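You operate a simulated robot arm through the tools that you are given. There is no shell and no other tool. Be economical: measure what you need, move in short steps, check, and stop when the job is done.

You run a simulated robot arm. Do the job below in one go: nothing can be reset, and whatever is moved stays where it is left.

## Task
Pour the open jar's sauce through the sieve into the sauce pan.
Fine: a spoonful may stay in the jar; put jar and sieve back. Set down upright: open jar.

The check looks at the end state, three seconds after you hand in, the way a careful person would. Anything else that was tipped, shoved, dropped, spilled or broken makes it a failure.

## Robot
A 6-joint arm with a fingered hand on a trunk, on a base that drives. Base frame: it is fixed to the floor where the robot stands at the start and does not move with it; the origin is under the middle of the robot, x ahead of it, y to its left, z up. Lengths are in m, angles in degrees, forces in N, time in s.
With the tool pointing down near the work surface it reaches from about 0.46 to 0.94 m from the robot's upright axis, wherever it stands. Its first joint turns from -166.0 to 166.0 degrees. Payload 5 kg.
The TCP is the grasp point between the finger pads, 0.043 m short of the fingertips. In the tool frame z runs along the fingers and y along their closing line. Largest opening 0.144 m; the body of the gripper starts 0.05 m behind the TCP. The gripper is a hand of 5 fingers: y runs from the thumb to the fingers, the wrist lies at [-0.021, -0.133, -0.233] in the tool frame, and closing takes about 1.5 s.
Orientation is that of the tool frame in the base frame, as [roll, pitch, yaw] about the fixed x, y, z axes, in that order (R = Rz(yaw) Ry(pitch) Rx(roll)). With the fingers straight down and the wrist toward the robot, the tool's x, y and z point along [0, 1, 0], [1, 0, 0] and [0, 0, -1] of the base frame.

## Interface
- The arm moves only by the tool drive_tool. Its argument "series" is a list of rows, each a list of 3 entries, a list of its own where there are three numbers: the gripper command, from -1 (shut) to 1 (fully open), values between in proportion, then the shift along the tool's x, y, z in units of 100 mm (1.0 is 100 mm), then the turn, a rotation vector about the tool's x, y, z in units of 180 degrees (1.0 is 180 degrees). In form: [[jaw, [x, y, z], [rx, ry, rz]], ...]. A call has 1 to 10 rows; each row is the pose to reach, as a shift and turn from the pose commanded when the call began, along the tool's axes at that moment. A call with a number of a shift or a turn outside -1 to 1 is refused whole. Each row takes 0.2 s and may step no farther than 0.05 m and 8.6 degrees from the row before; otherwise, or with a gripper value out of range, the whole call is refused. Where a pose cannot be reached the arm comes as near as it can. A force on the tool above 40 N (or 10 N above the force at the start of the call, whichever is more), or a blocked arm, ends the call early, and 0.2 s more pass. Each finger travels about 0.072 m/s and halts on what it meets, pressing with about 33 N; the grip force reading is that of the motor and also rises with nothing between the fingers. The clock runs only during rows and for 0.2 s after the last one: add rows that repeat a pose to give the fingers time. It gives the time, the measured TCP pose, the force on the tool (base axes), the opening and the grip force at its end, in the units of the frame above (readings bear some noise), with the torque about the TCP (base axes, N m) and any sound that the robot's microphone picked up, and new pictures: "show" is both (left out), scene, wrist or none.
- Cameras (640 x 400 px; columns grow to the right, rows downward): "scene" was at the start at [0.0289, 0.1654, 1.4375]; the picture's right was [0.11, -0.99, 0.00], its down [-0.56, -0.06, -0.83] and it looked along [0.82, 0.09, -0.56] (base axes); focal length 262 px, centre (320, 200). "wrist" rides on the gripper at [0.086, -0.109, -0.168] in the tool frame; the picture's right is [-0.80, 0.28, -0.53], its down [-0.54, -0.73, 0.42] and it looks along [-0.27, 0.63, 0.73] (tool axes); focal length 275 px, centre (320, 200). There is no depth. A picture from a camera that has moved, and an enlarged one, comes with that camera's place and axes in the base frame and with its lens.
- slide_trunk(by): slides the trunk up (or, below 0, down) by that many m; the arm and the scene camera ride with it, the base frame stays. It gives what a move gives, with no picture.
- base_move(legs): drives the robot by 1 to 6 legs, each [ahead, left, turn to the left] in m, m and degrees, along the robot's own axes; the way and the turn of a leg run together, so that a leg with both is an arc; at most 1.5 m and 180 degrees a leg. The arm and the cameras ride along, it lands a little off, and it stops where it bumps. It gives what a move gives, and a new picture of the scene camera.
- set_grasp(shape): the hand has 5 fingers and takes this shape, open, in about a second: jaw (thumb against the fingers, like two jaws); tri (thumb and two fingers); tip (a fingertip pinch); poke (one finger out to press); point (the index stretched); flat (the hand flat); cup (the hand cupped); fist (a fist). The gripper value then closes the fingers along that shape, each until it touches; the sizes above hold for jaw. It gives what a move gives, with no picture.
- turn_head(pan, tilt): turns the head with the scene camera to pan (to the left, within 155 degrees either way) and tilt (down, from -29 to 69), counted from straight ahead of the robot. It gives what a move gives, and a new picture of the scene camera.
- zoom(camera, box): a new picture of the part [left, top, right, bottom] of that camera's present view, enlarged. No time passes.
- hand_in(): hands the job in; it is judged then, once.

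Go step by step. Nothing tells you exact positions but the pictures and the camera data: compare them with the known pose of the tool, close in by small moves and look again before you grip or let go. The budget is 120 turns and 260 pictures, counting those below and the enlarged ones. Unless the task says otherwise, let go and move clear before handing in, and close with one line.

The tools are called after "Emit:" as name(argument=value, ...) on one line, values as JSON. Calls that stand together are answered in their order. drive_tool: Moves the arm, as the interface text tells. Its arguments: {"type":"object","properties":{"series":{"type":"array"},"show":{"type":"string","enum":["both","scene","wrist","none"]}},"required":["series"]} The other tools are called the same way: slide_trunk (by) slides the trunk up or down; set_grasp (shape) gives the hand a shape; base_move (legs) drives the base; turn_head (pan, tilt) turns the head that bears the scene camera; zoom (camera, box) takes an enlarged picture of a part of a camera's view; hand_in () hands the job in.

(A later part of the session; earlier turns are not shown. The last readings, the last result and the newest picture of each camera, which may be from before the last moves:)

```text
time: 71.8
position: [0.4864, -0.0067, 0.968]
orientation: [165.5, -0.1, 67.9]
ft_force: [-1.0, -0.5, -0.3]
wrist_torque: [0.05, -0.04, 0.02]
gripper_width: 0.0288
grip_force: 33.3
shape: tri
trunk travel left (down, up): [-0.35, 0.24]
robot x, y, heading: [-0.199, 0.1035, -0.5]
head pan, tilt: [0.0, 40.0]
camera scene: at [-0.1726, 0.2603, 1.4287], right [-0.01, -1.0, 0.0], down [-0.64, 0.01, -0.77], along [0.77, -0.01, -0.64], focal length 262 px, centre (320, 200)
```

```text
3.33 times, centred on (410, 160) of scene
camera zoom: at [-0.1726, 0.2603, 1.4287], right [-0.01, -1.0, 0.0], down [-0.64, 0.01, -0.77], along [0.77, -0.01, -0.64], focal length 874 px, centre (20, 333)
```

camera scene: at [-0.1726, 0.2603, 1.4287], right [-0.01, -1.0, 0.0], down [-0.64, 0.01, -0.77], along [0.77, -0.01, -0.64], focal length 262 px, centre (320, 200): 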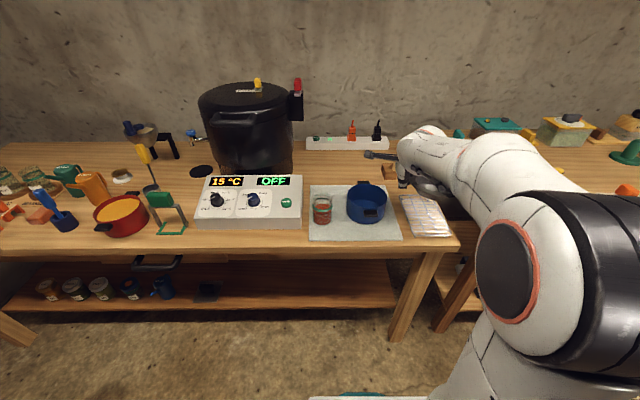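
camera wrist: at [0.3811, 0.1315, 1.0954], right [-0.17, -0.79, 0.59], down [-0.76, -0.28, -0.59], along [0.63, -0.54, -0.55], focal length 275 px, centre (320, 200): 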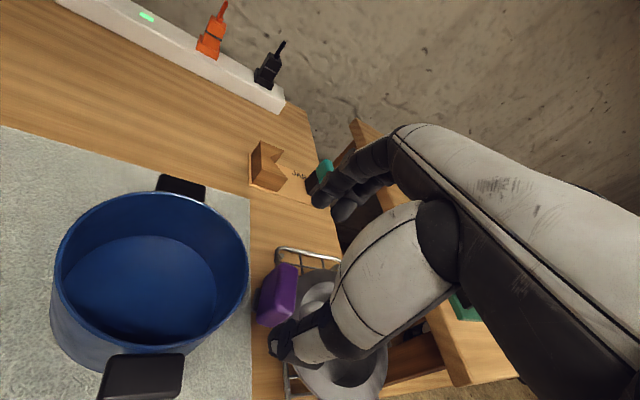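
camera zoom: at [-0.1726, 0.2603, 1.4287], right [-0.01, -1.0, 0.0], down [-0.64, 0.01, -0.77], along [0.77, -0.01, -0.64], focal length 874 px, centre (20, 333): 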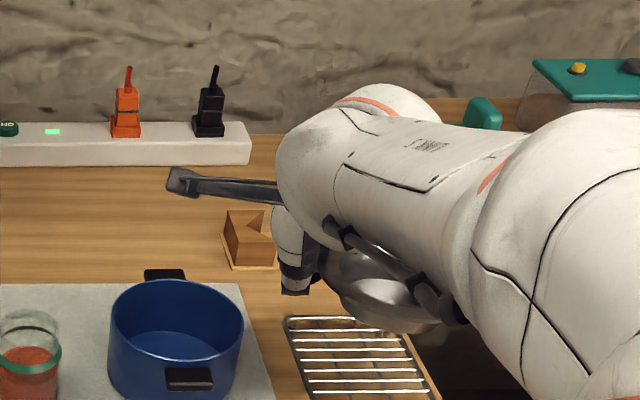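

The sieve hangs level now; fitting the wrist view puts its centre about (-0.023, -0.089) from the TCP. I'll carry it above the pan, centred near (0.509, 0.093), turning 8° further.

Emit:
drive_tool(series=[[-1, [0.3, 0.01, -0.15], [0, 0, 0]], [-1, [0.6, 0.02, -0.3], [0, 0, 0]], [-1, [0.9, 0.036, -0.3], [0, 0, 0]]], show="none")

Emit:
drive_tool(series=[[-1, [0.33, -0.03, 0], [0, -0.004, 0.014]], [-1, [0.66, -0.06, -0.02], [0, -0.0075, 0.029]], [-1, [0.986, -0.093, -0.024], [0, -0.0111, 0.043]], [-1, [0.986, -0.093, -0.024], [0, -0.0111, 0.043]]])

Emit:
zoom(camera="wrist", box=[200, 200, 520, 400])

Emit:
zoom(camera="scene", box=[300, 110, 460, 230])

```text
time: 72.6
position: [0.5174, 0.0784, 0.9989]
orientation: [165.4, -0.1, 67.9]
ft_force: [-0.4, -1.4, -1.2]
wrist_torque: [0.1, -0.01, 0.01]
gripper_width: 0.0289
grip_force: 33.2
shape: tri
trunk travel left (down, up): [-0.35, 0.24]
robot x, y, heading: [-0.2008, 0.11, -0.7]
head pan, tilt: [0.0, 40.0]
```

```text
time: 73.6
position: [0.5442, 0.1751, 0.9999]
orientation: [165.4, -0.2, 60.0]
ft_force: [-0.5, 0.5, -1.6]
wrist_torque: [0.04, -0.04, -0.01]
gripper_width: 0.0288
grip_force: 32.9
shape: tri
trunk travel left (down, up): [-0.35, 0.24]
robot x, y, heading: [-0.1965, 0.1025, -0.9]
head pan, tilt: [0.0, 40.0]
camera scene: at [-0.1722, 0.2606, 1.4287], right [-0.01, -1.0, 0.0], down [-0.64, 0.01, -0.77], along [0.77, -0.01, -0.64], focal length 262 px, centre (320, 200)
camera wrist: at [0.4597, 0.3208, 1.1347], right [-0.28, -0.76, 0.59], down [-0.79, -0.17, -0.59], along [0.55, -0.63, -0.55], focal length 275 px, centre (320, 200)
```

scene: 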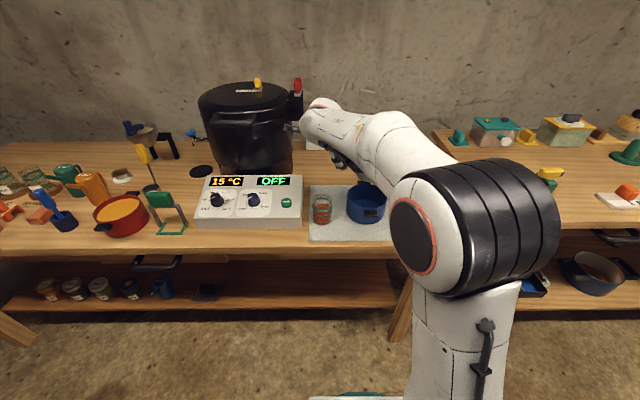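
wrist: 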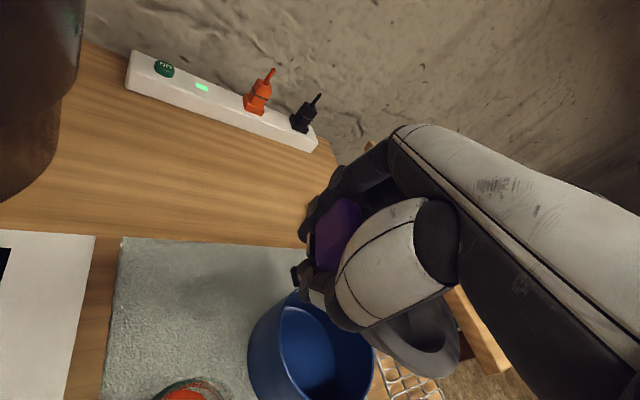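

```text
2.00 times, centred on (360, 300) of wrist
camera zoom: at [0.4597, 0.3208, 1.1347], right [-0.28, -0.76, 0.59], down [-0.79, -0.17, -0.59], along [0.55, -0.63, -0.55], focal length 551 px, centre (240, 0)
```

zoom: 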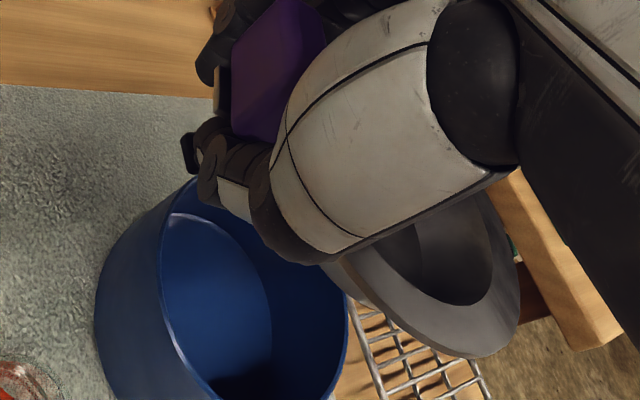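

```text
3.33 times, centred on (380, 170) of scene
camera zoom: at [-0.1722, 0.2606, 1.4287], right [-0.01, -1.0, 0.0], down [-0.64, 0.01, -0.77], along [0.77, -0.01, -0.64], focal length 874 px, centre (120, 300)
```

zoom: 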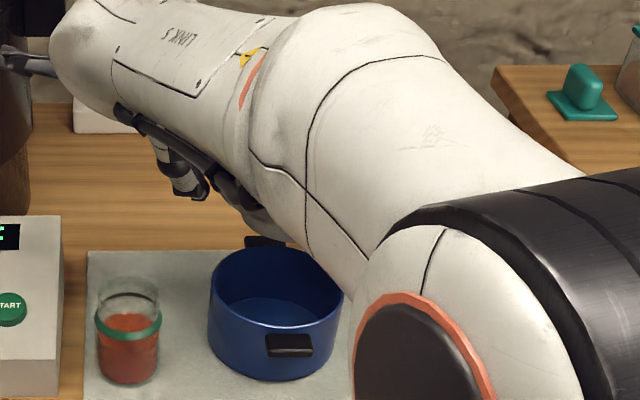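

Fitting both in the same wrist view, sieve and pan centres coincide within a few millimetres. Lowering to just above the rim.

Emit:
drive_tool(series=[[-1, [0, -0.12, 0.45], [0, 0, 0]], [-1, [0, -0.2, 0.77], [0, 0, 0]], [-1, [0, -0.23, 0.89], [0, 0, 0]]], show="none")

Emit:
zoom(camera="wrist", box=[200, 200, 520, 400])

Emit:
zoom(camera="scene", box=[300, 140, 460, 240])

```text
time: 74.4
position: [0.5459, 0.1762, 0.9081]
orientation: [165.3, -0.2, 59.9]
ft_force: [-1.3, 2.5, 1.4]
wrist_torque: [-0.09, -0.01, -0.13]
gripper_width: 0.029
grip_force: 32.7
shape: tri
trunk travel left (down, up): [-0.35, 0.24]
robot x, y, heading: [-0.1959, 0.1031, -0.1]
head pan, tilt: [0.0, 40.0]
```

```text
2.00 times, centred on (360, 300) of wrist
camera zoom: at [0.4602, 0.3213, 1.0429], right [-0.28, -0.76, 0.59], down [-0.79, -0.17, -0.59], along [0.55, -0.63, -0.55], focal length 551 px, centre (240, 0)
```

zoom: 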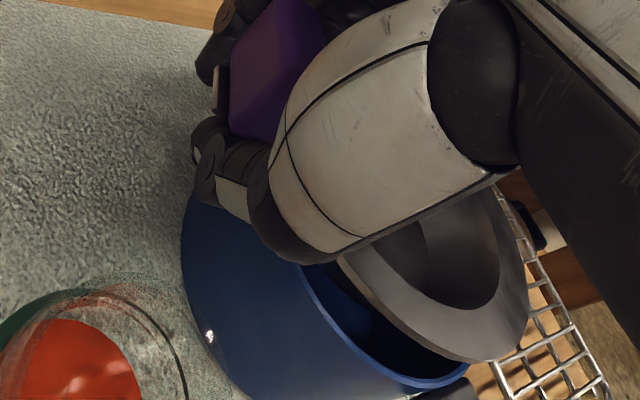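

```text
4.00 times, centred on (380, 190) of scene
camera zoom: at [-0.1724, 0.2606, 1.4287], right [-0.01, -1.0, 0.0], down [-0.64, 0.01, -0.77], along [0.77, -0.01, -0.64], focal length 1049 px, centre (80, 240)
```

zoom: 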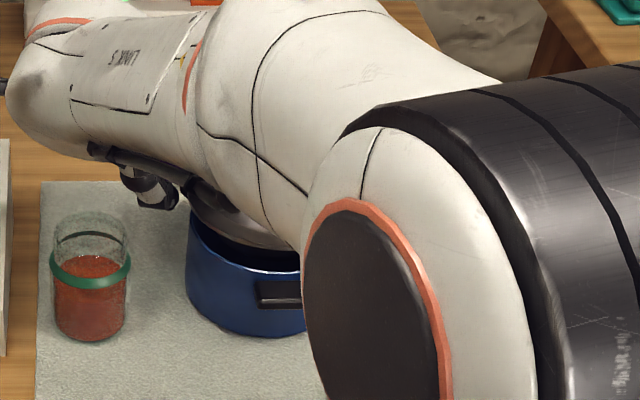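

A small force reads here; I'll check whether it's just a transient by holding still.

Emit:
drive_tool(series=[[-1, [0, 0, 0], [0, 0, 0]], [-1, [0, 0, 0], [0, 0, 0]]], show="none")

Emit:
zoom(camera="scene", box=[320, 170, 400, 230])

```text
time: 75.0
position: [0.545, 0.1746, 0.9078]
orientation: [165.4, -0.3, 60.0]
ft_force: [-0.5, 3.5, 0.4]
wrist_torque: [-0.11, 0.01, -0.12]
gripper_width: 0.029
grip_force: 33.1
shape: tri
trunk travel left (down, up): [-0.35, 0.24]
robot x, y, heading: [-0.1999, 0.1035, -0.2]
head pan, tilt: [0.0, 40.0]
```

```text
6.67 times, centred on (360, 200) of scene
camera zoom: at [-0.1726, 0.2607, 1.4287], right [-0.01, -1.0, 0.0], down [-0.64, 0.01, -0.77], along [0.77, -0.01, -0.64], focal length 1749 px, centre (53, 200)
```

zoom: 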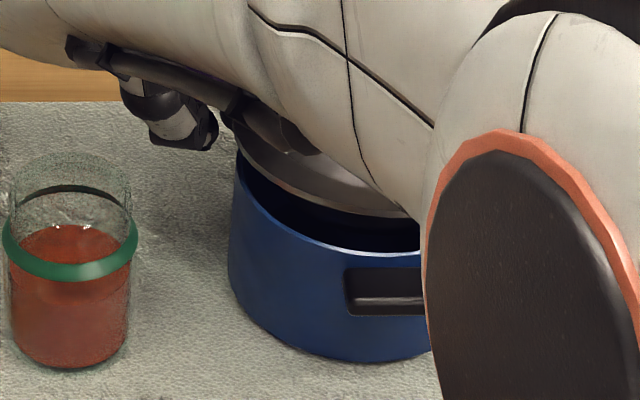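

The force points +y, so the sieve's wall is touching the pan's right inner rim. I'll shift left 8 mm and see if the force vanishes.

Emit:
drive_tool(series=[[-1, [0.069, -0.039, -0.01], [0, 0, 0]], [-1, [0.069, -0.039, -0.01], [0, 0, 0]]], show="none")

Emit:
zoom(camera="scene", box=[320, 170, 400, 230])

Emit:
zoom(camera="wrist", box=[260, 260, 500, 400])

```text
time: 75.6
position: [0.5452, 0.1816, 0.9089]
orientation: [165.4, -0.1, 59.9]
ft_force: [-1.3, -0.9, -0.2]
wrist_torque: [0.03, 0.0, -0.14]
gripper_width: 0.0289
grip_force: 33.3
shape: tri
trunk travel left (down, up): [-0.35, 0.24]
robot x, y, heading: [-0.1972, 0.1072, -0.7]
head pan, tilt: [0.0, 40.0]
```

```text
6.67 times, centred on (360, 200) of scene
camera zoom: at [-0.1725, 0.2602, 1.4287], right [-0.01, -1.0, 0.0], down [-0.64, 0.01, -0.77], along [0.77, -0.01, -0.64], focal length 1749 px, centre (53, 200)
```

zoom: 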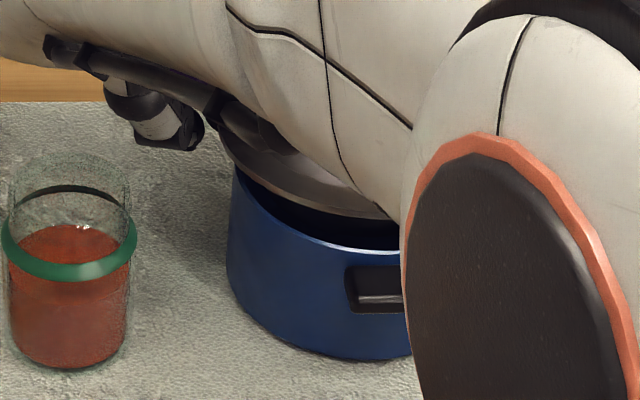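

```text
2.67 times, centred on (380, 330) of wrist
camera zoom: at [0.4604, 0.3286, 1.0427], right [-0.28, -0.76, 0.59], down [-0.79, -0.17, -0.59], along [0.55, -0.63, -0.55], focal length 734 px, centre (160, -147)
```

zoom: 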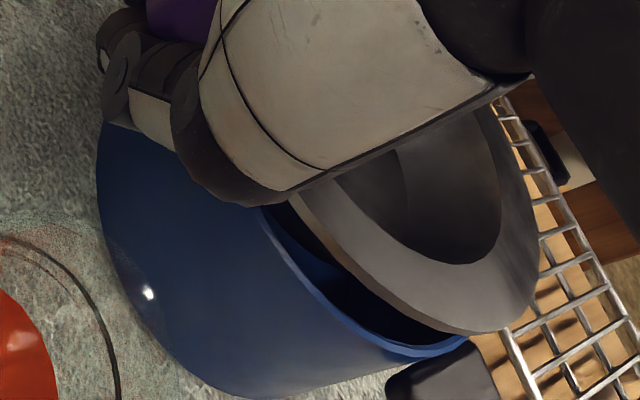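

The y force is gone, with a small x push remaining. I'll shift 6 mm toward the robot and lower in 5 mm steps.

Emit:
drive_tool(series=[[-1, [-0.03, -0.05, -0.013], [0, 0, 0]], [-1, [-0.03, -0.063, 0.035], [0, 0, 0]], [-1, [-0.03, -0.08, 0.103], [0, 0, 0]]], show="none")

Emit:
zoom(camera="scene", box=[320, 170, 400, 230])

Emit:
zoom(camera="wrist", box=[260, 260, 500, 400])

```text
time: 76.4
position: [0.5406, 0.1815, 0.8956]
orientation: [165.3, -0.2, 59.9]
ft_force: [-0.2, 0.6, 0.9]
wrist_torque: [-0.12, -0.12, 0.02]
gripper_width: 0.0289
grip_force: 32.9
shape: tri
trunk travel left (down, up): [-0.35, 0.24]
robot x, y, heading: [-0.2026, 0.1031, -0.9]
head pan, tilt: [0.0, 40.0]
```

```text
6.67 times, centred on (360, 200) of scene
camera zoom: at [-0.1727, 0.2603, 1.4288], right [-0.01, -1.0, 0.0], down [-0.64, 0.01, -0.77], along [0.77, -0.01, -0.64], focal length 1749 px, centre (53, 200)
```

zoom: 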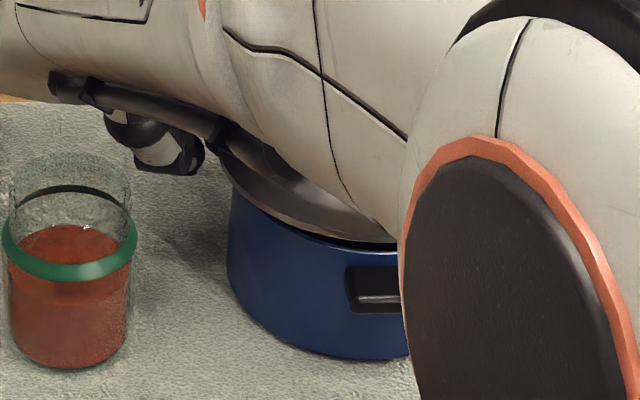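

```text
2.67 times, centred on (380, 330) of wrist
camera zoom: at [0.4542, 0.329, 1.0312], right [-0.28, -0.76, 0.59], down [-0.79, -0.17, -0.6], along [0.55, -0.63, -0.55], focal length 734 px, centre (160, -147)
```

zoom: 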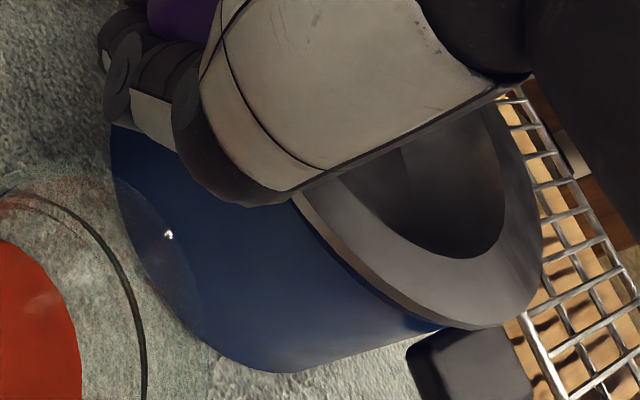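

The flange now sits essentially on the pan rim all round. I'll lower 4 mm more and open just enough.

Emit:
drive_tool(series=[[-1, [0, -0.01, 0.038], [0, 0, 0]], [-0.55, [0, -0.01, 0.038], [0, 0, 0]], [-0.45, [0, -0.01, 0.038], [0, 0, 0]], [-0.35, [0, -0.01, 0.038], [0, 0, 0]], [-0.25, [0, -0.01, 0.038], [0, 0, 0]], [-0.25, [0, -0.01, 0.038], [0, 0, 0]]], show="none")

Emit:
zoom(camera="scene", box=[320, 170, 400, 230])

Emit:
zoom(camera="wrist", box=[220, 200, 500, 400])

```text
time: 77.8
position: [0.5396, 0.1815, 0.8922]
orientation: [165.4, -0.2, 60.0]
ft_force: [1.0, -2.2, 1.0]
wrist_torque: [0.07, 0.1, 0.04]
gripper_width: 0.053
grip_force: 0.1
shape: tri
trunk travel left (down, up): [-0.35, 0.24]
robot x, y, heading: [-0.1976, 0.1061, -0.6]
head pan, tilt: [0.0, 40.0]
```

```text
6.67 times, centred on (360, 200) of scene
camera zoom: at [-0.1724, 0.2602, 1.4287], right [-0.01, -1.0, 0.0], down [-0.64, 0.01, -0.77], along [0.77, -0.01, -0.64], focal length 1749 px, centre (53, 200)
```

zoom: 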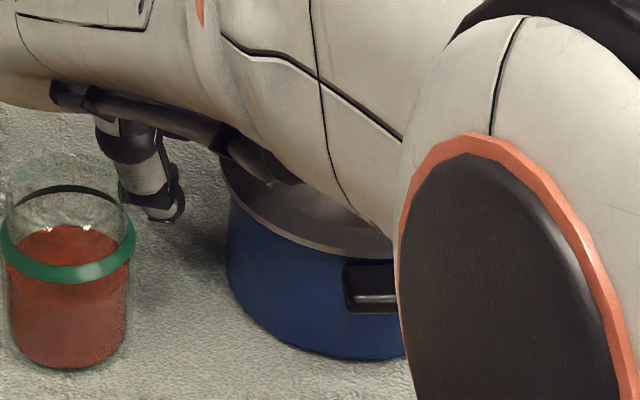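

```text
2.00 times, centred on (360, 300) of wrist
camera zoom: at [0.4542, 0.3287, 1.0269], right [-0.28, -0.76, 0.59], down [-0.79, -0.17, -0.59], along [0.55, -0.63, -0.55], focal length 551 px, centre (240, 0)
```

zoom: 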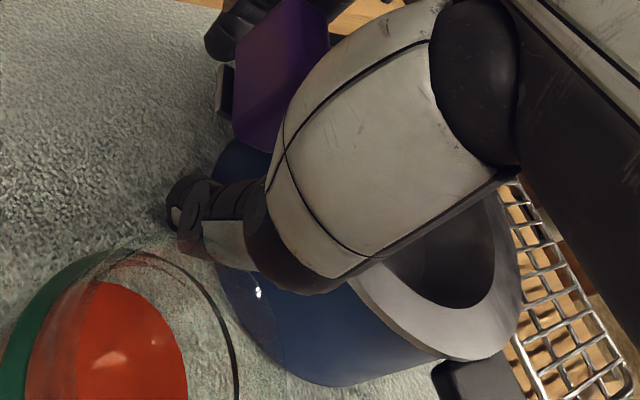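

Seated nicely on the pan. Lifting the hand straight up off the handle.

Emit:
drive_tool(series=[[-0.2, [0, 0.025, -0.1], [0, 0, 0]], [-0.15, [0, 0.075, -0.29], [0, 0, 0]], [-0.1, [0, 0.17, -0.65], [0, 0, 0]], [0, [0, 0.25, -0.968], [0, 0, 0]]], show="both")

Emit:
zoom(camera="scene", box=[300, 150, 420, 230])

Emit:
zoom(camera="wrist", box=[200, 200, 520, 400])

```text
time: 78.8
position: [0.5394, 0.1813, 0.9929]
orientation: [165.4, -0.2, 60.0]
ft_force: [0.7, 0.0, -1.2]
wrist_torque: [-0.01, -0.01, 0.01]
gripper_width: 0.0718
grip_force: 0.0
shape: tri
trunk travel left (down, up): [-0.35, 0.24]
robot x, y, heading: [-0.2013, 0.1071, -0.6]
head pan, tilt: [0.0, 40.0]
camera scene: at [-0.1725, 0.2603, 1.4287], right [-0.01, -1.0, 0.0], down [-0.64, 0.01, -0.77], along [0.77, -0.01, -0.64], focal length 262 px, centre (320, 200)
camera wrist: at [0.4533, 0.328, 1.127], right [-0.28, -0.76, 0.59], down [-0.79, -0.17, -0.59], along [0.55, -0.63, -0.55], focal length 275 px, centre (320, 200)
```

scene: 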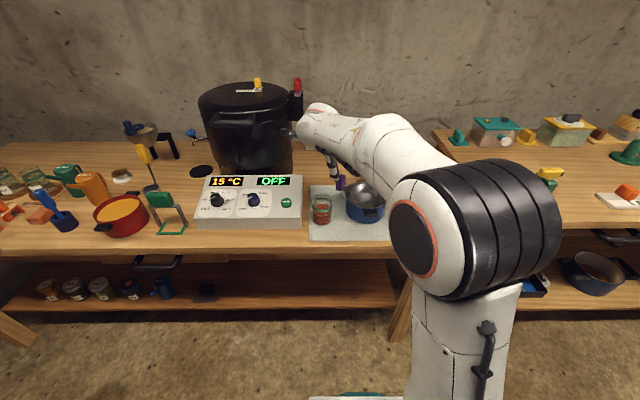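
wrist: 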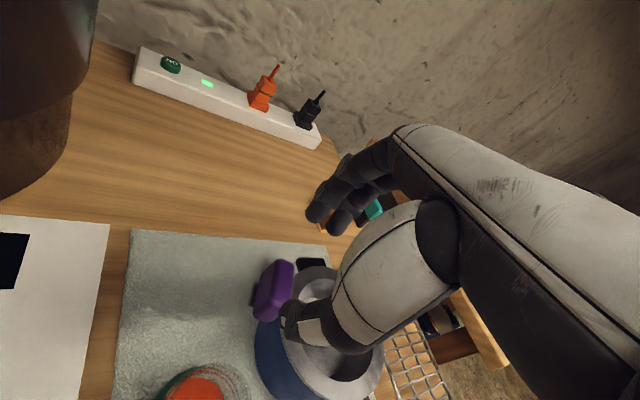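

```text
5.00 times, centred on (360, 190) of scene
camera zoom: at [-0.1725, 0.2603, 1.4287], right [-0.01, -1.0, 0.0], down [-0.64, 0.01, -0.77], along [0.77, -0.01, -0.64], focal length 1312 px, centre (120, 250)
```

zoom: 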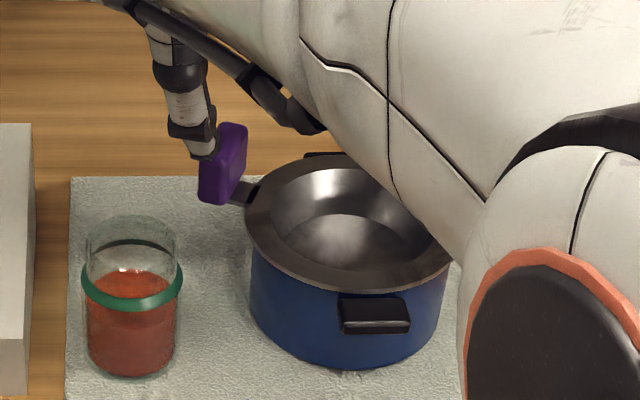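

```text
2.00 times, centred on (360, 300) of wrist
camera zoom: at [0.4533, 0.328, 1.127], right [-0.28, -0.76, 0.59], down [-0.79, -0.17, -0.59], along [0.55, -0.63, -0.55], focal length 551 px, centre (240, 0)
```

zoom: 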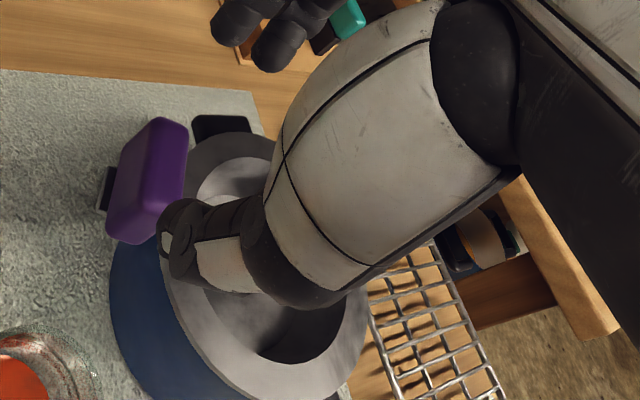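

The sieve rests level on the pan, centred. Next the jar: I'll lift away, move the base left a bit, switch to the jaw shape and turn the hand to a side grasp (fingers forward, thumb left, pitched 20° down).

Emit:
drive_tool(series=[[0.2, [-0.01, -0.2, -0.44], [0, 0, 0]], [0.5, [-0.04, -0.459, -0.85], [0, 0, 0]]], show="none")

Emit:
drive_tool(series=[[0.5, [-0.02, -0.23, -0.44], [0, 0, 0]], [0.5, [-0.04, -0.459, -0.85], [0, 0, 0]]], show="none")

Emit:
base_move(legs=[[-0.1, 0.15, 0]])

Emit:
set_grasp(shape="jaw")

Emit:
drive_tool(series=[[0.5, [0, 0, 0], [-0.01355, 0.03072, 0.03274]], [0.5, [0, 0, 0], [-0.0271, 0.06144, 0.06548]], [0.5, [0, 0, 0], [-0.04065, 0.09216, 0.09822]], [0.5, [0, 0, 0], [-0.0542, 0.12288, 0.13096]], [0.5, [0, 0, 0], [-0.06775, 0.1536, 0.1637]], [0.5, [0, 0, 0], [-0.0813, 0.18432, 0.19644]], [0.5, [0, 0, 0], [-0.09485, 0.21504, 0.22918]], [0.5, [0, 0, 0], [-0.1084, 0.24576, 0.26192]], [0.5, [0, 0, 0], [-0.12195, 0.27648, 0.29466]], [0.5, [0, 0, 0], [-0.1355, 0.3072, 0.3274]]])

```text
time: 79.4
position: [0.4796, 0.2124, 1.0634]
orientation: [165.4, -0.1, 59.9]
ft_force: [0.3, -0.2, -0.2]
wrist_torque: [0.0, 0.0, 0.0]
gripper_width: 0.1076
grip_force: 0.2
shape: tri
trunk travel left (down, up): [-0.35, 0.24]
robot x, y, heading: [-0.1972, 0.1053, -0.8]
head pan, tilt: [0.0, 40.0]
```

```text
time: 80.0
position: [0.4212, 0.2429, 1.1335]
orientation: [165.4, -0.2, 59.9]
ft_force: [-0.5, -0.7, -0.8]
wrist_torque: [0.02, 0.01, -0.02]
gripper_width: 0.1077
grip_force: 0.1
shape: tri
trunk travel left (down, up): [-0.35, 0.24]
robot x, y, heading: [-0.2026, 0.1054, -0.8]
head pan, tilt: [0.0, 40.0]
```

```text
time: 81.5
position: [0.3214, 0.3931, 1.1318]
orientation: [165.4, -0.2, 60.1]
ft_force: [0.0, 0.0, -0.3]
wrist_torque: [-0.01, 0.02, 0.01]
gripper_width: 0.1077
grip_force: 0.0
shape: tri
trunk travel left (down, up): [-0.35, 0.24]
robot x, y, heading: [-0.2982, 0.2533, -0.6]
head pan, tilt: [0.0, 40.0]
camera scene: at [-0.2711, 0.4105, 1.4287], right [-0.01, -1.0, 0.0], down [-0.64, 0.01, -0.77], along [0.77, -0.01, -0.64], focal length 262 px, centre (320, 200)
```

scene: 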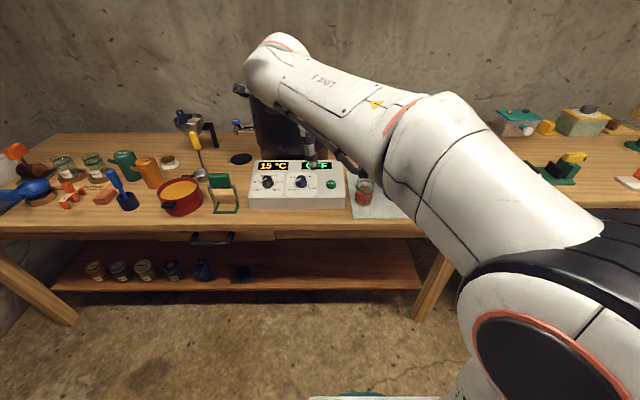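

```text
time: 82.4
position: [0.322, 0.3931, 1.1326]
orientation: [165.3, -0.2, 60.1]
ft_force: [0.6, 0.5, 0.1]
wrist_torque: [0.01, 0.0, -0.03]
gripper_width: 0.1441
grip_force: 0.0
shape: jaw
trunk travel left (down, up): [-0.35, 0.24]
robot x, y, heading: [-0.2989, 0.2572, -0.4]
head pan, tilt: [0.0, 40.0]
```

```text
time: 84.6
position: [0.3225, 0.3939, 1.132]
orientation: [-179.9, -70.1, 0.1]
ft_force: [-0.8, -0.5, -0.6]
wrist_torque: [-0.02, 0.0, 0.03]
gripper_width: 0.1083
grip_force: 0.0
shape: jaw
trunk travel left (down, up): [-0.35, 0.24]
robot x, y, heading: [-0.2995, 0.2527, -0.4]
head pan, tilt: [0.0, 40.0]
camera scene: at [-0.2712, 0.4105, 1.4287], right [-0.01, -1.0, 0.0], down [-0.64, 0.01, -0.77], along [0.77, -0.01, -0.64], focal length 262 px, centre (320, 200)
camera wrist: at [0.193, 0.5001, 1.2705], right [-0.77, -0.28, -0.57], down [0.21, 0.73, -0.65], along [0.6, -0.62, -0.5], focal length 275 px, centre (320, 200)
```

scene: 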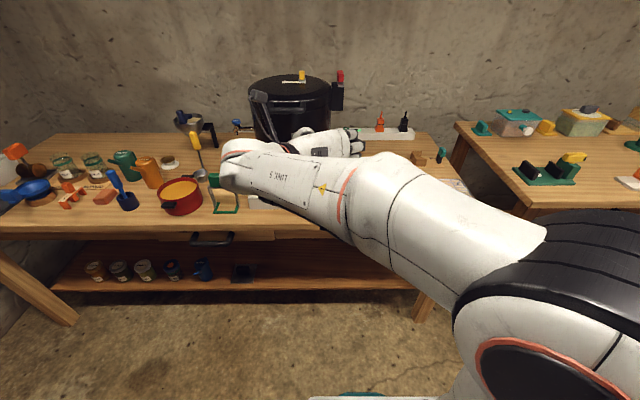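
wrist: 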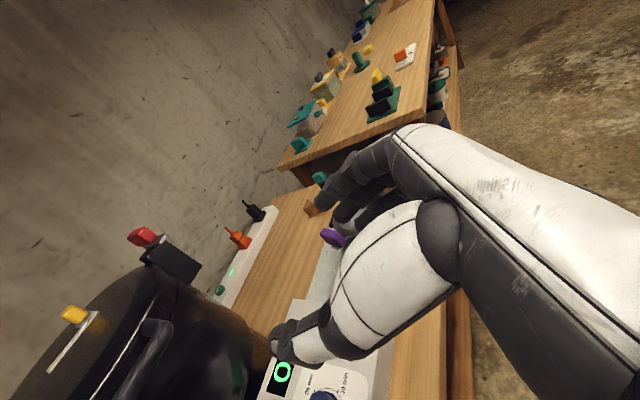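

The side orientation is reached exactly. I'll rehearse the pour roll in free air here before taking the jar, to be sure the wrist can do about 125°.

Emit:
drive_tool(series=[[0.5, [0, 0, 0], [0.016, 0, 0.0438]], [0.5, [0, 0, 0], [0.032, 0, 0.0877]], [0.5, [0, 0, 0], [0.048, 0, 0.1316]], [0.5, [0, 0, 0], [0.064, 0, 0.1755]], [0.5, [0, 0, 0], [0.08, 0, 0.2193]], [0.5, [0, 0, 0], [0.096, 0, 0.2632]], [0.5, [0, 0, 0], [0.112, 0, 0.307]], [0.5, [0, 0, 0], [0.128, 0, 0.3509]], [0.5, [0, 0, 0], [0.144, 0, 0.3948]], [0.5, [0, 0, 0], [0.16, 0, 0.4386]]], show="none")

Emit:
drive_tool(series=[[0.5, [0, 0, 0], [0.016, 0, 0.0438]], [0.5, [0, 0, 0], [0.032, 0, 0.0877]], [0.5, [0, 0, 0], [0.048, 0, 0.1316]], [0.5, [0, 0, 0], [0.064, 0, 0.1755]], [0.5, [0, 0, 0], [0.08, 0, 0.2193]]], show="scene")

```text
time: 86.8
position: [0.3102, 0.4363, 1.1047]
orientation: [-90.1, -7.2, -72.4]
ft_force: [0.5, -0.2, -0.4]
wrist_torque: [0.0, -0.03, -0.01]
gripper_width: 0.1082
grip_force: 0.0
shape: jaw
out of reach, approached as far as the arm can: row 8, 9, 10
trunk travel left (down, up): [-0.35, 0.24]
robot x, y, heading: [-0.2959, 0.2567, -0.4]
head pan, tilt: [0.0, 40.0]
```

```text
time: 88.0
position: [0.3149, 0.4453, 1.1203]
orientation: [-70.3, 32.4, -68.8]
ft_force: [-4.2, 1.8, -2.8]
wrist_torque: [-0.25, -0.18, 0.0]
gripper_width: 0.1077
grip_force: 0.0
shape: jaw
out of reach, approached as far as the arm can: row 1, 2, 3, 4, 5
trunk travel left (down, up): [-0.35, 0.24]
robot x, y, heading: [-0.298, 0.2531, -0.2]
head pan, tilt: [0.0, 40.0]
camera scene: at [-0.2714, 0.4108, 1.4286], right [-0.01, -1.0, 0.0], down [-0.64, 0.01, -0.77], along [0.77, -0.01, -0.64], focal length 262 px, centre (320, 200)
```

scene: 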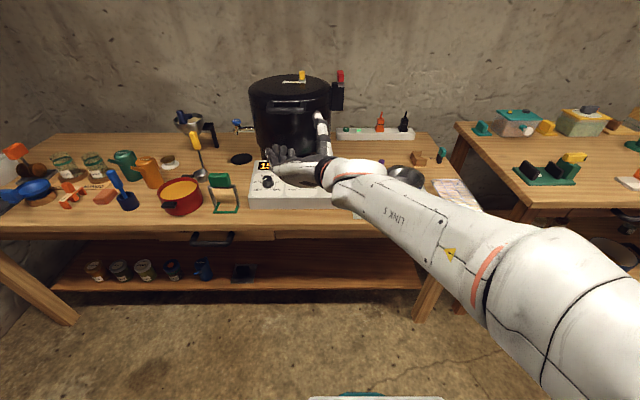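

The far roll is awkward in this hand sense (thumb left). The opposite sense—thumb right, wrist swinging through the nominal pose—should pour comfortably, so I'll unwind the roll and go on to that orientation.

Emit:
drive_tool(series=[[0.5, [0, 0, 0], [-0.0144, -0.0062, -0.0445]], [0.5, [0, 0, 0], [-0.0288, -0.0124, -0.0891]], [0.5, [0, 0, 0], [-0.0432, -0.0187, -0.1336]], [0.5, [0, 0, 0], [-0.0576, -0.0249, -0.1781]], [0.5, [0, 0, 0], [-0.072, -0.0311, -0.2227]], [0.5, [0, 0, 0], [-0.0864, -0.0373, -0.2672]], [0.5, [0, 0, 0], [-0.1008, -0.0435, -0.3117]], [0.5, [0, 0, 0], [-0.1152, -0.0498, -0.3562]], [0.5, [0, 0, 0], [-0.1296, -0.056, -0.4008]], [0.5, [0, 0, 0], [-0.144, -0.0622, -0.4453]]], show="none")

Emit:
drive_tool(series=[[0.5, [0, 0, 0], [-0.0144, -0.0062, -0.0445]], [0.5, [0, 0, 0], [-0.0288, -0.0124, -0.0891]], [0.5, [0, 0, 0], [-0.0432, -0.0187, -0.1336]], [0.5, [0, 0, 0], [-0.0576, -0.0249, -0.1781]], [0.5, [0, 0, 0], [-0.072, -0.0311, -0.2227]], [0.5, [0, 0, 0], [-0.0864, -0.0373, -0.2672]], [0.5, [0, 0, 0], [-0.1008, -0.0435, -0.3117]], [0.5, [0, 0, 0], [-0.1152, -0.0498, -0.3562]], [0.5, [0, 0, 0], [-0.1296, -0.056, -0.4008]], [0.5, [0, 0, 0], [-0.144, -0.0622, -0.4453]]], show="scene")

```text
time: 90.2
position: [0.3211, 0.4296, 1.1709]
orientation: [-107.9, -51.1, -56.2]
ft_force: [-0.1, 0.7, -0.5]
wrist_torque: [-0.03, 0.03, 0.01]
gripper_width: 0.1079
grip_force: 0.1
shape: jaw
out of reach, approached as far as the arm can: row 3, 4, 5, 6, 7, 8, 9, 10
trunk travel left (down, up): [-0.35, 0.24]
robot x, y, heading: [-0.2997, 0.2558, -0.6]
head pan, tilt: [0.0, 40.0]
```

```text
time: 92.4
position: [0.3192, 0.4307, 1.171]
orientation: [110.8, -38.0, 70.2]
ft_force: [0.3, -0.1, 0.5]
wrist_torque: [0.03, 0.03, -0.02]
gripper_width: 0.1079
grip_force: 0.1
shape: jaw
out of reach, approached as far as the arm can: row 1
trunk travel left (down, up): [-0.35, 0.24]
robot x, y, heading: [-0.2985, 0.255, -0.7]
head pan, tilt: [0.0, 40.0]
camera scene: at [-0.2712, 0.4105, 1.4287], right [-0.01, -1.0, 0.0], down [-0.64, 0.01, -0.77], along [0.77, -0.01, -0.64], focal length 262 px, centre (320, 200)
```

scene: 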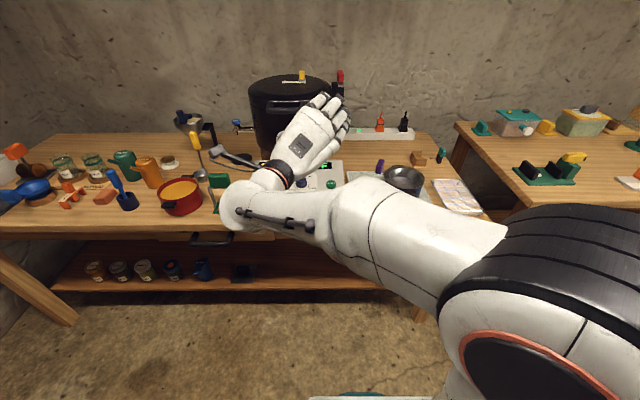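

Unwinding works. Continuing to the thumb-right side pose.

Emit:
drive_tool(series=[[0.5, [0, 0, 0], [-0.0016, 0.0022, -0.0439]], [0.5, [0, 0, 0], [-0.0032, 0.0044, -0.0877]], [0.5, [0, 0, 0], [-0.0048, 0.0066, -0.1316]], [0.5, [0, 0, 0], [-0.0064, 0.0088, -0.1755]], [0.5, [0, 0, 0], [-0.008, 0.011, -0.2193]], [0.5, [0, 0, 0], [-0.0096, 0.0132, -0.2632]], [0.5, [0, 0, 0], [-0.0112, 0.0155, -0.3071]], [0.5, [0, 0, 0], [-0.0128, 0.0177, -0.3509]], [0.5, [0, 0, 0], [-0.0144, 0.0199, -0.3948]], [0.5, [0, 0, 0], [-0.016, 0.0221, -0.4387]]], show="none")

Emit:
drive_tool(series=[[0.5, [0, 0, 0], [-0.0016, 0.0022, -0.0439]], [0.5, [0, 0, 0], [-0.0032, 0.0044, -0.0877]], [0.5, [0, 0, 0], [-0.0048, 0.0066, -0.1316]], [0.5, [0, 0, 0], [-0.0064, 0.0088, -0.1755]], [0.5, [0, 0, 0], [-0.008, 0.011, -0.2193]], [0.5, [0, 0, 0], [-0.0096, 0.0132, -0.2632]], [0.5, [0, 0, 0], [-0.0107, 0.0147, -0.2924]]], show="both")

```text
time: 94.6
position: [0.2737, 0.4887, 1.2108]
orientation: [109.7, 36.6, 95.9]
ft_force: [-0.1, 0.8, -0.3]
wrist_torque: [0.04, -0.01, 0.0]
gripper_width: 0.1078
grip_force: 0.0
shape: jaw
out of reach, approached as far as the arm can: row 6, 7, 8, 9, 10
trunk travel left (down, up): [-0.35, 0.24]
robot x, y, heading: [-0.2953, 0.252, -0.5]
head pan, tilt: [0.0, 40.0]
```

```text
time: 96.2
position: [0.2754, 0.4897, 1.2114]
orientation: [-179.6, 72.8, 177.3]
ft_force: [-0.1, 0.1, 0.0]
wrist_torque: [0.0, -0.02, 0.03]
gripper_width: 0.1076
grip_force: 0.0
shape: jaw
out of reach, approached as far as the arm can: row 1, 2, 3, 4, 5
trunk travel left (down, up): [-0.35, 0.24]
robot x, y, heading: [-0.3002, 0.2568, -0.5]
head pan, tilt: [0.0, 40.0]
camera scene: at [-0.2712, 0.4103, 1.4287], right [-0.01, -1.0, 0.0], down [-0.64, 0.01, -0.77], along [0.77, -0.01, -0.64], focal length 262 px, centre (320, 200)
camera wrist: at [0.0825, 0.3889, 1.1789], right [-0.26, 0.3, 0.92], down [0.53, -0.75, 0.39], along [0.81, 0.58, 0.04], focal length 275 px, centre (320, 200)
```

scene: 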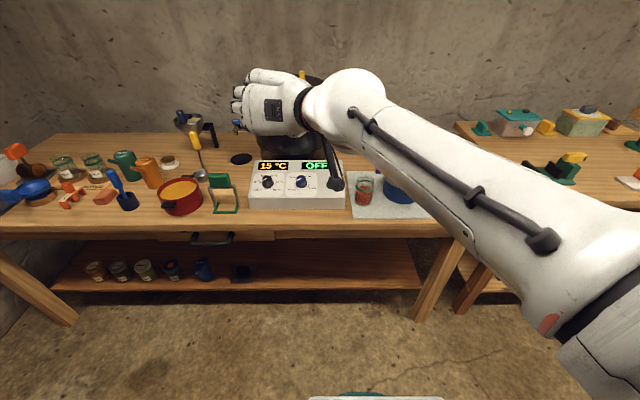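
wrist: 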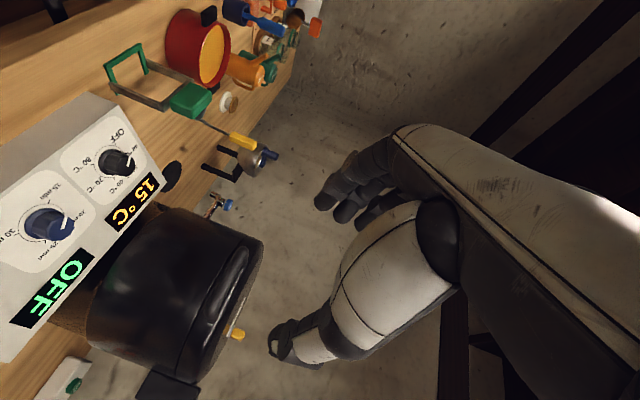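

The thumb-right side pose is reached. I'll bring the base right a little and lower the hand to just in front of the jar.

Emit:
base_move(legs=[[0, -0.1, 0]])

Emit:
drive_tool(series=[[0.3, [0.344, -0.17, 0.2], [0, 0, 0]], [0.3, [0.6875, -0.34, 0.4], [0, 0, 0]]], show="none")

Emit:
drive_tool(series=[[0.3, [0.344, -0.17, 0.2], [0, 0, 0]], [0.3, [0.6875, -0.34, 0.4], [0, 0, 0]]], show="none")

Emit:
drive_tool(series=[[0.3, [0.344, -0.17, 0.2], [0, 0, 0]], [0.3, [0.6875, -0.34, 0.4], [0, 0, 0]]], show="both")

```text
time: 97.3
position: [0.2733, 0.389, 1.2103]
orientation: [-179.9, 72.7, 176.9]
ft_force: [-0.3, -0.1, 0.1]
wrist_torque: [-0.04, 0.01, -0.03]
gripper_width: 0.1078
grip_force: 0.0
shape: jaw
trunk travel left (down, up): [-0.35, 0.24]
robot x, y, heading: [-0.2986, 0.1551, -0.5]
head pan, tilt: [0.0, 40.0]
camera scene: at [-0.2721, 0.3111, 1.4287], right [-0.01, -1.0, 0.0], down [-0.64, 0.01, -0.77], along [0.77, -0.01, -0.64], focal length 262 px, centre (320, 200)
```

scene: 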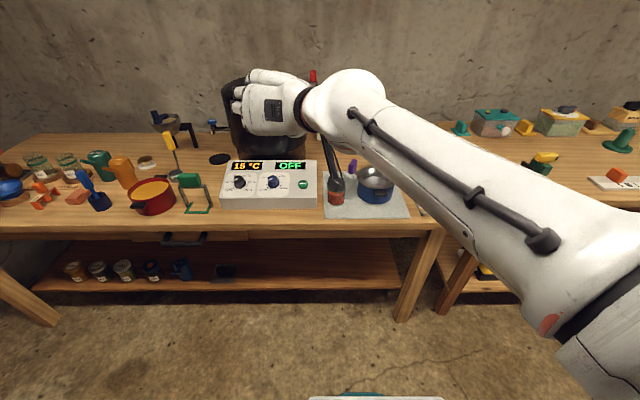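

```text
time: 97.9
position: [0.2901, 0.3525, 1.1325]
orientation: [179.9, 72.7, 176.7]
ft_force: [1.4, -0.6, 0.3]
wrist_torque: [-0.01, 0.01, 0.0]
gripper_width: 0.0935
grip_force: 0.0
shape: jaw
trunk travel left (down, up): [-0.35, 0.24]
robot x, y, heading: [-0.3, 0.158, -0.4]
head pan, tilt: [0.0, 40.0]
```

```text
time: 98.5
position: [0.306, 0.3173, 1.0555]
orientation: [-179.7, 72.8, 177.1]
ft_force: [-0.5, 1.2, 0.2]
wrist_torque: [0.02, 0.03, 0.0]
gripper_width: 0.0941
grip_force: 0.2
shape: jaw
trunk travel left (down, up): [-0.35, 0.24]
robot x, y, heading: [-0.3006, 0.154, -0.5]
head pan, tilt: [0.0, 40.0]
```

```text
time: 99.1
position: [0.3219, 0.2836, 0.977]
orientation: [179.8, 72.9, 176.7]
ft_force: [0.2, -0.5, 0.0]
wrist_torque: [-0.03, 0.05, -0.02]
gripper_width: 0.0937
grip_force: 0.0
shape: jaw
trunk travel left (down, up): [-0.35, 0.24]
robot x, y, heading: [-0.2993, 0.1517, -0.5]
head pan, tilt: [0.0, 40.0]
camera scene: at [-0.2722, 0.3111, 1.4287], right [-0.01, -1.0, 0.0], down [-0.64, 0.01, -0.77], along [0.77, -0.01, -0.64], focal length 262 px, centre (320, 200)
camera wrist: at [0.1294, 0.1834, 0.9448], right [-0.26, 0.3, 0.92], down [0.52, -0.76, 0.39], along [0.81, 0.58, 0.04], focal length 275 px, centre (320, 200)
```

scene: 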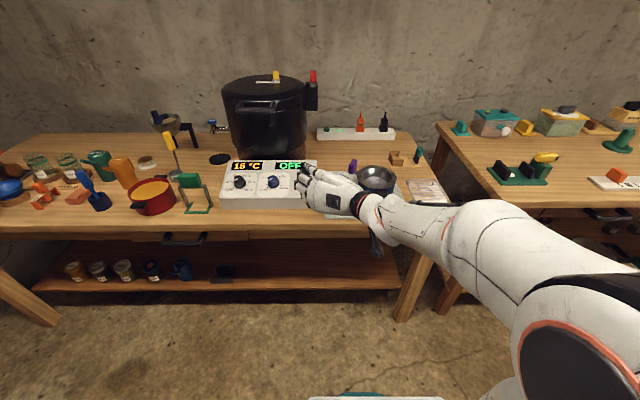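
wrist: 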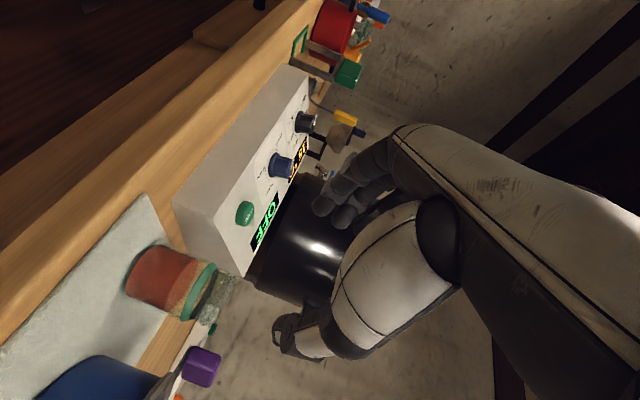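

The jar and hand are both visible. Let me check how far the fingers spread vertically before going down to the jar.

Emit:
zoom(camera="scene", box=[270, 140, 430, 240])

Emit:
zoom(camera="wrist", box=[100, 180, 420, 400])

```text
4.00 times, centred on (350, 190) of scene
camera zoom: at [-0.2722, 0.3111, 1.4287], right [-0.01, -1.0, 0.0], down [-0.64, 0.01, -0.77], along [0.77, -0.01, -0.64], focal length 1049 px, centre (200, 240)
```

zoom: 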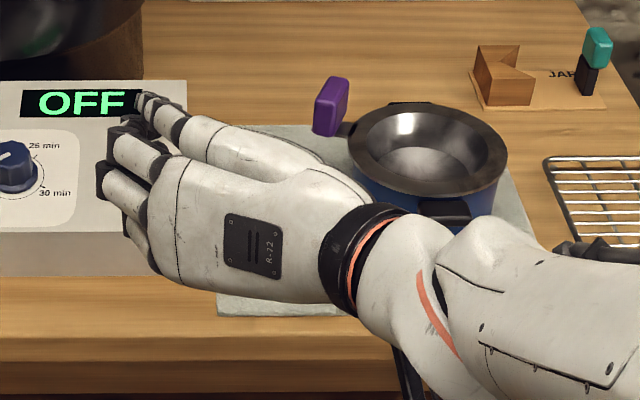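

```text
1.82 times, centred on (260, 290) of wrist
camera zoom: at [0.1294, 0.1834, 0.9448], right [-0.26, 0.3, 0.92], down [0.52, -0.76, 0.39], along [0.81, 0.58, 0.04], focal length 500 px, centre (429, 36)
```

zoom: 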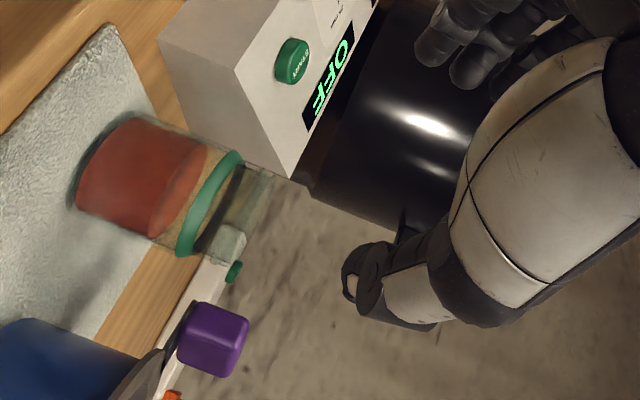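

The four fingers span about ±4.5 cm vertically, so I'll grip with the TCP at z≈0.876 to keep the lowest finger off the table. Moving to just in front of the jar.

Emit:
drive_tool(series=[[0.3, [0.3, -0.12, 0.15], [0, 0, 0]], [0.3, [0.62, -0.25, 0.3], [0, 0, 0]], [0.3, [0.921, -0.362, 0.441], [0, 0, 0]], [0.3, [0.921, -0.362, 0.441], [0, 0, 0]]], show="none")

Emit:
zoom(camera="scene", box=[270, 150, 430, 250])

Emit:
zoom(camera="wrist", box=[100, 150, 420, 400])

```text
time: 100.1
position: [0.3346, 0.2472, 0.8754]
orientation: [-179.9, 72.7, 177.0]
ft_force: [-0.3, 0.1, -0.3]
wrist_torque: [-0.02, 0.01, 0.02]
gripper_width: 0.094
grip_force: 0.1
shape: jaw
trunk travel left (down, up): [-0.35, 0.24]
robot x, y, heading: [-0.2994, 0.1562, -0.7]
head pan, tilt: [0.0, 40.0]
```

```text
4.00 times, centred on (350, 200) of scene
camera zoom: at [-0.2718, 0.3109, 1.4287], right [-0.01, -1.0, 0.0], down [-0.64, 0.01, -0.77], along [0.77, -0.01, -0.64], focal length 1049 px, centre (200, 200)
```

zoom: 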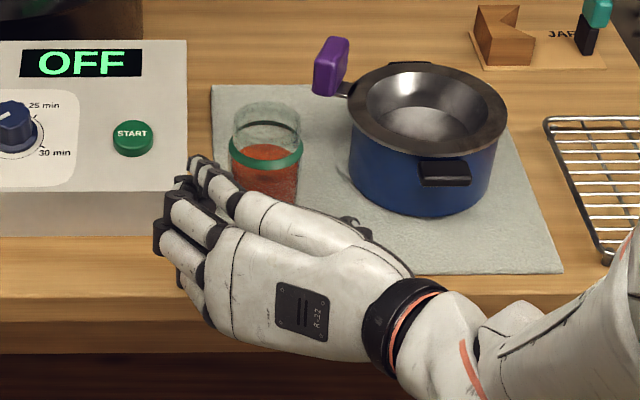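

```text
1.60 times, centred on (260, 275) of wrist
camera zoom: at [0.1416, 0.1474, 0.8437], right [-0.26, 0.3, 0.92], down [0.52, -0.76, 0.39], along [0.81, 0.58, 0.04], focal length 440 px, centre (416, 80)
```

zoom: 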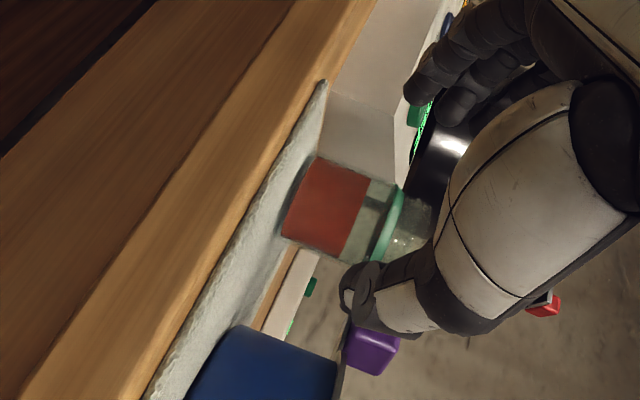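

The fingers would hit the control box on the left, while the thumb alone would fit there. So I'll use the thumb-left sense after all and pour from the right side of the pan toward +y, which ends in a comfortable pose. Retreating up and rolling over.

Emit:
drive_tool(series=[[0.4, [-0.44, -0.02, -0.24], [0, 0, 0]], [0.4, [-0.88, -0.03, -0.49], [0, 0, 0]]], show="none")

Emit:
drive_tool(series=[[0.4, [-0.44, -0.02, -0.2], [0, 0, 0]], [0.4, [-0.88, -0.03, -0.4], [0, 0, 0]]], show="none")

Emit:
base_move(legs=[[0, 0.12, 0]])

Emit:
drive_tool(series=[[0.4, [0, 0, 0], [-0.0123, 0.0023, 0.0398]], [0.4, [0, 0, 0], [-0.0245, 0.0046, 0.0795]], [0.4, [0, 0, 0], [-0.0368, 0.0069, 0.1193]], [0.4, [0, 0, 0], [-0.049, 0.0092, 0.159]], [0.4, [0, 0, 0], [-0.0613, 0.0115, 0.1988]], [0.4, [0, 0, 0], [-0.0735, 0.0137, 0.2385]], [0.4, [0, 0, 0], [-0.0858, 0.016, 0.2783]], [0.4, [0, 0, 0], [-0.098, 0.0183, 0.318]]], show="none")

Emit:
drive_tool(series=[[0.4, [0, 0, 0], [-0.0123, 0.0023, 0.0398]], [0.4, [0, 0, 0], [-0.0245, 0.0046, 0.0795]], [0.4, [0, 0, 0], [-0.0368, 0.0069, 0.1193]], [0.4, [0, 0, 0], [-0.049, 0.0092, 0.159]], [0.4, [0, 0, 0], [-0.0613, 0.0115, 0.1988]], [0.4, [0, 0, 0], [-0.0735, 0.0137, 0.2385]], [0.4, [0, 0, 0], [-0.0858, 0.016, 0.2783]], [0.4, [0, 0, 0], [-0.098, 0.0183, 0.318]]], show="scene")

```text
refused: row 1 steps farther than a row can; nothing moved
```

```text
time: 100.7
position: [0.3221, 0.2441, 0.9718]
orientation: [-179.7, 72.7, 177.2]
ft_force: [0.3, 0.4, -0.2]
wrist_torque: [-0.01, -0.01, 0.0]
gripper_width: 0.1003
grip_force: 0.0
shape: jaw
trunk travel left (down, up): [-0.35, 0.24]
robot x, y, heading: [-0.3006, 0.1577, -0.4]
head pan, tilt: [0.0, 40.0]
```

```text
time: 102.0
position: [0.3243, 0.3648, 0.9723]
orientation: [179.8, 72.7, 176.5]
ft_force: [0.1, 0.4, 1.2]
wrist_torque: [-0.02, 0.02, 0.04]
gripper_width: 0.1004
grip_force: 0.1
shape: jaw
trunk travel left (down, up): [-0.35, 0.24]
robot x, y, heading: [-0.2976, 0.2749, -0.9]
head pan, tilt: [0.0, 40.0]
camera scene: at [-0.2704, 0.4326, 1.4287], right [-0.01, -1.0, 0.0], down [-0.64, 0.01, -0.77], along [0.77, -0.01, -0.64], focal length 262 px, centre (320, 200)
```

scene: 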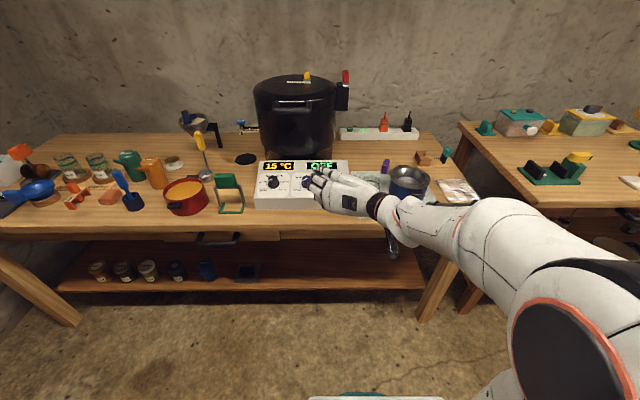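

```text
time: 103.8
position: [0.3239, 0.3646, 0.9728]
orientation: [102.7, 27.5, 109.4]
ft_force: [0.0, -0.4, -0.3]
wrist_torque: [-0.01, 0.04, -0.05]
gripper_width: 0.1005
grip_force: 0.1
shape: jaw
trunk travel left (down, up): [-0.35, 0.24]
robot x, y, heading: [-0.2991, 0.2779, -0.5]
head pan, tilt: [0.0, 40.0]
```

```text
time: 105.6
position: [0.3231, 0.3648, 0.9722]
orientation: [83.4, -29.5, 109.7]
ft_force: [-0.1, -0.6, 0.4]
wrist_torque: [0.05, 0.01, 0.05]
gripper_width: 0.1007
grip_force: 0.0
shape: jaw
trunk travel left (down, up): [-0.35, 0.24]
robot x, y, heading: [-0.2982, 0.2804, -0.8]
head pan, tilt: [0.0, 40.0]
camera scene: at [-0.2704, 0.4326, 1.4287], right [-0.01, -1.0, 0.0], down [-0.64, 0.01, -0.77], along [0.77, -0.01, -0.64], focal length 262 px, centre (320, 200)
```

scene: 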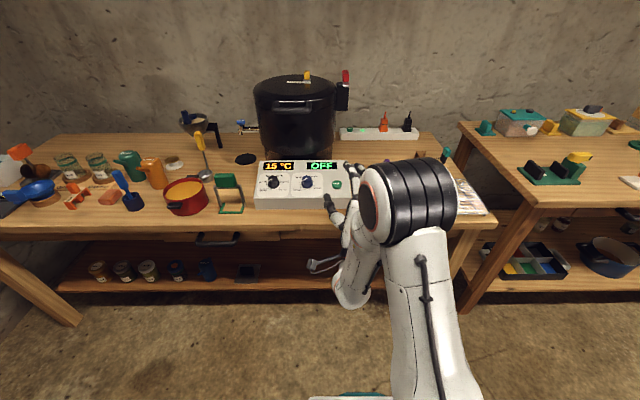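

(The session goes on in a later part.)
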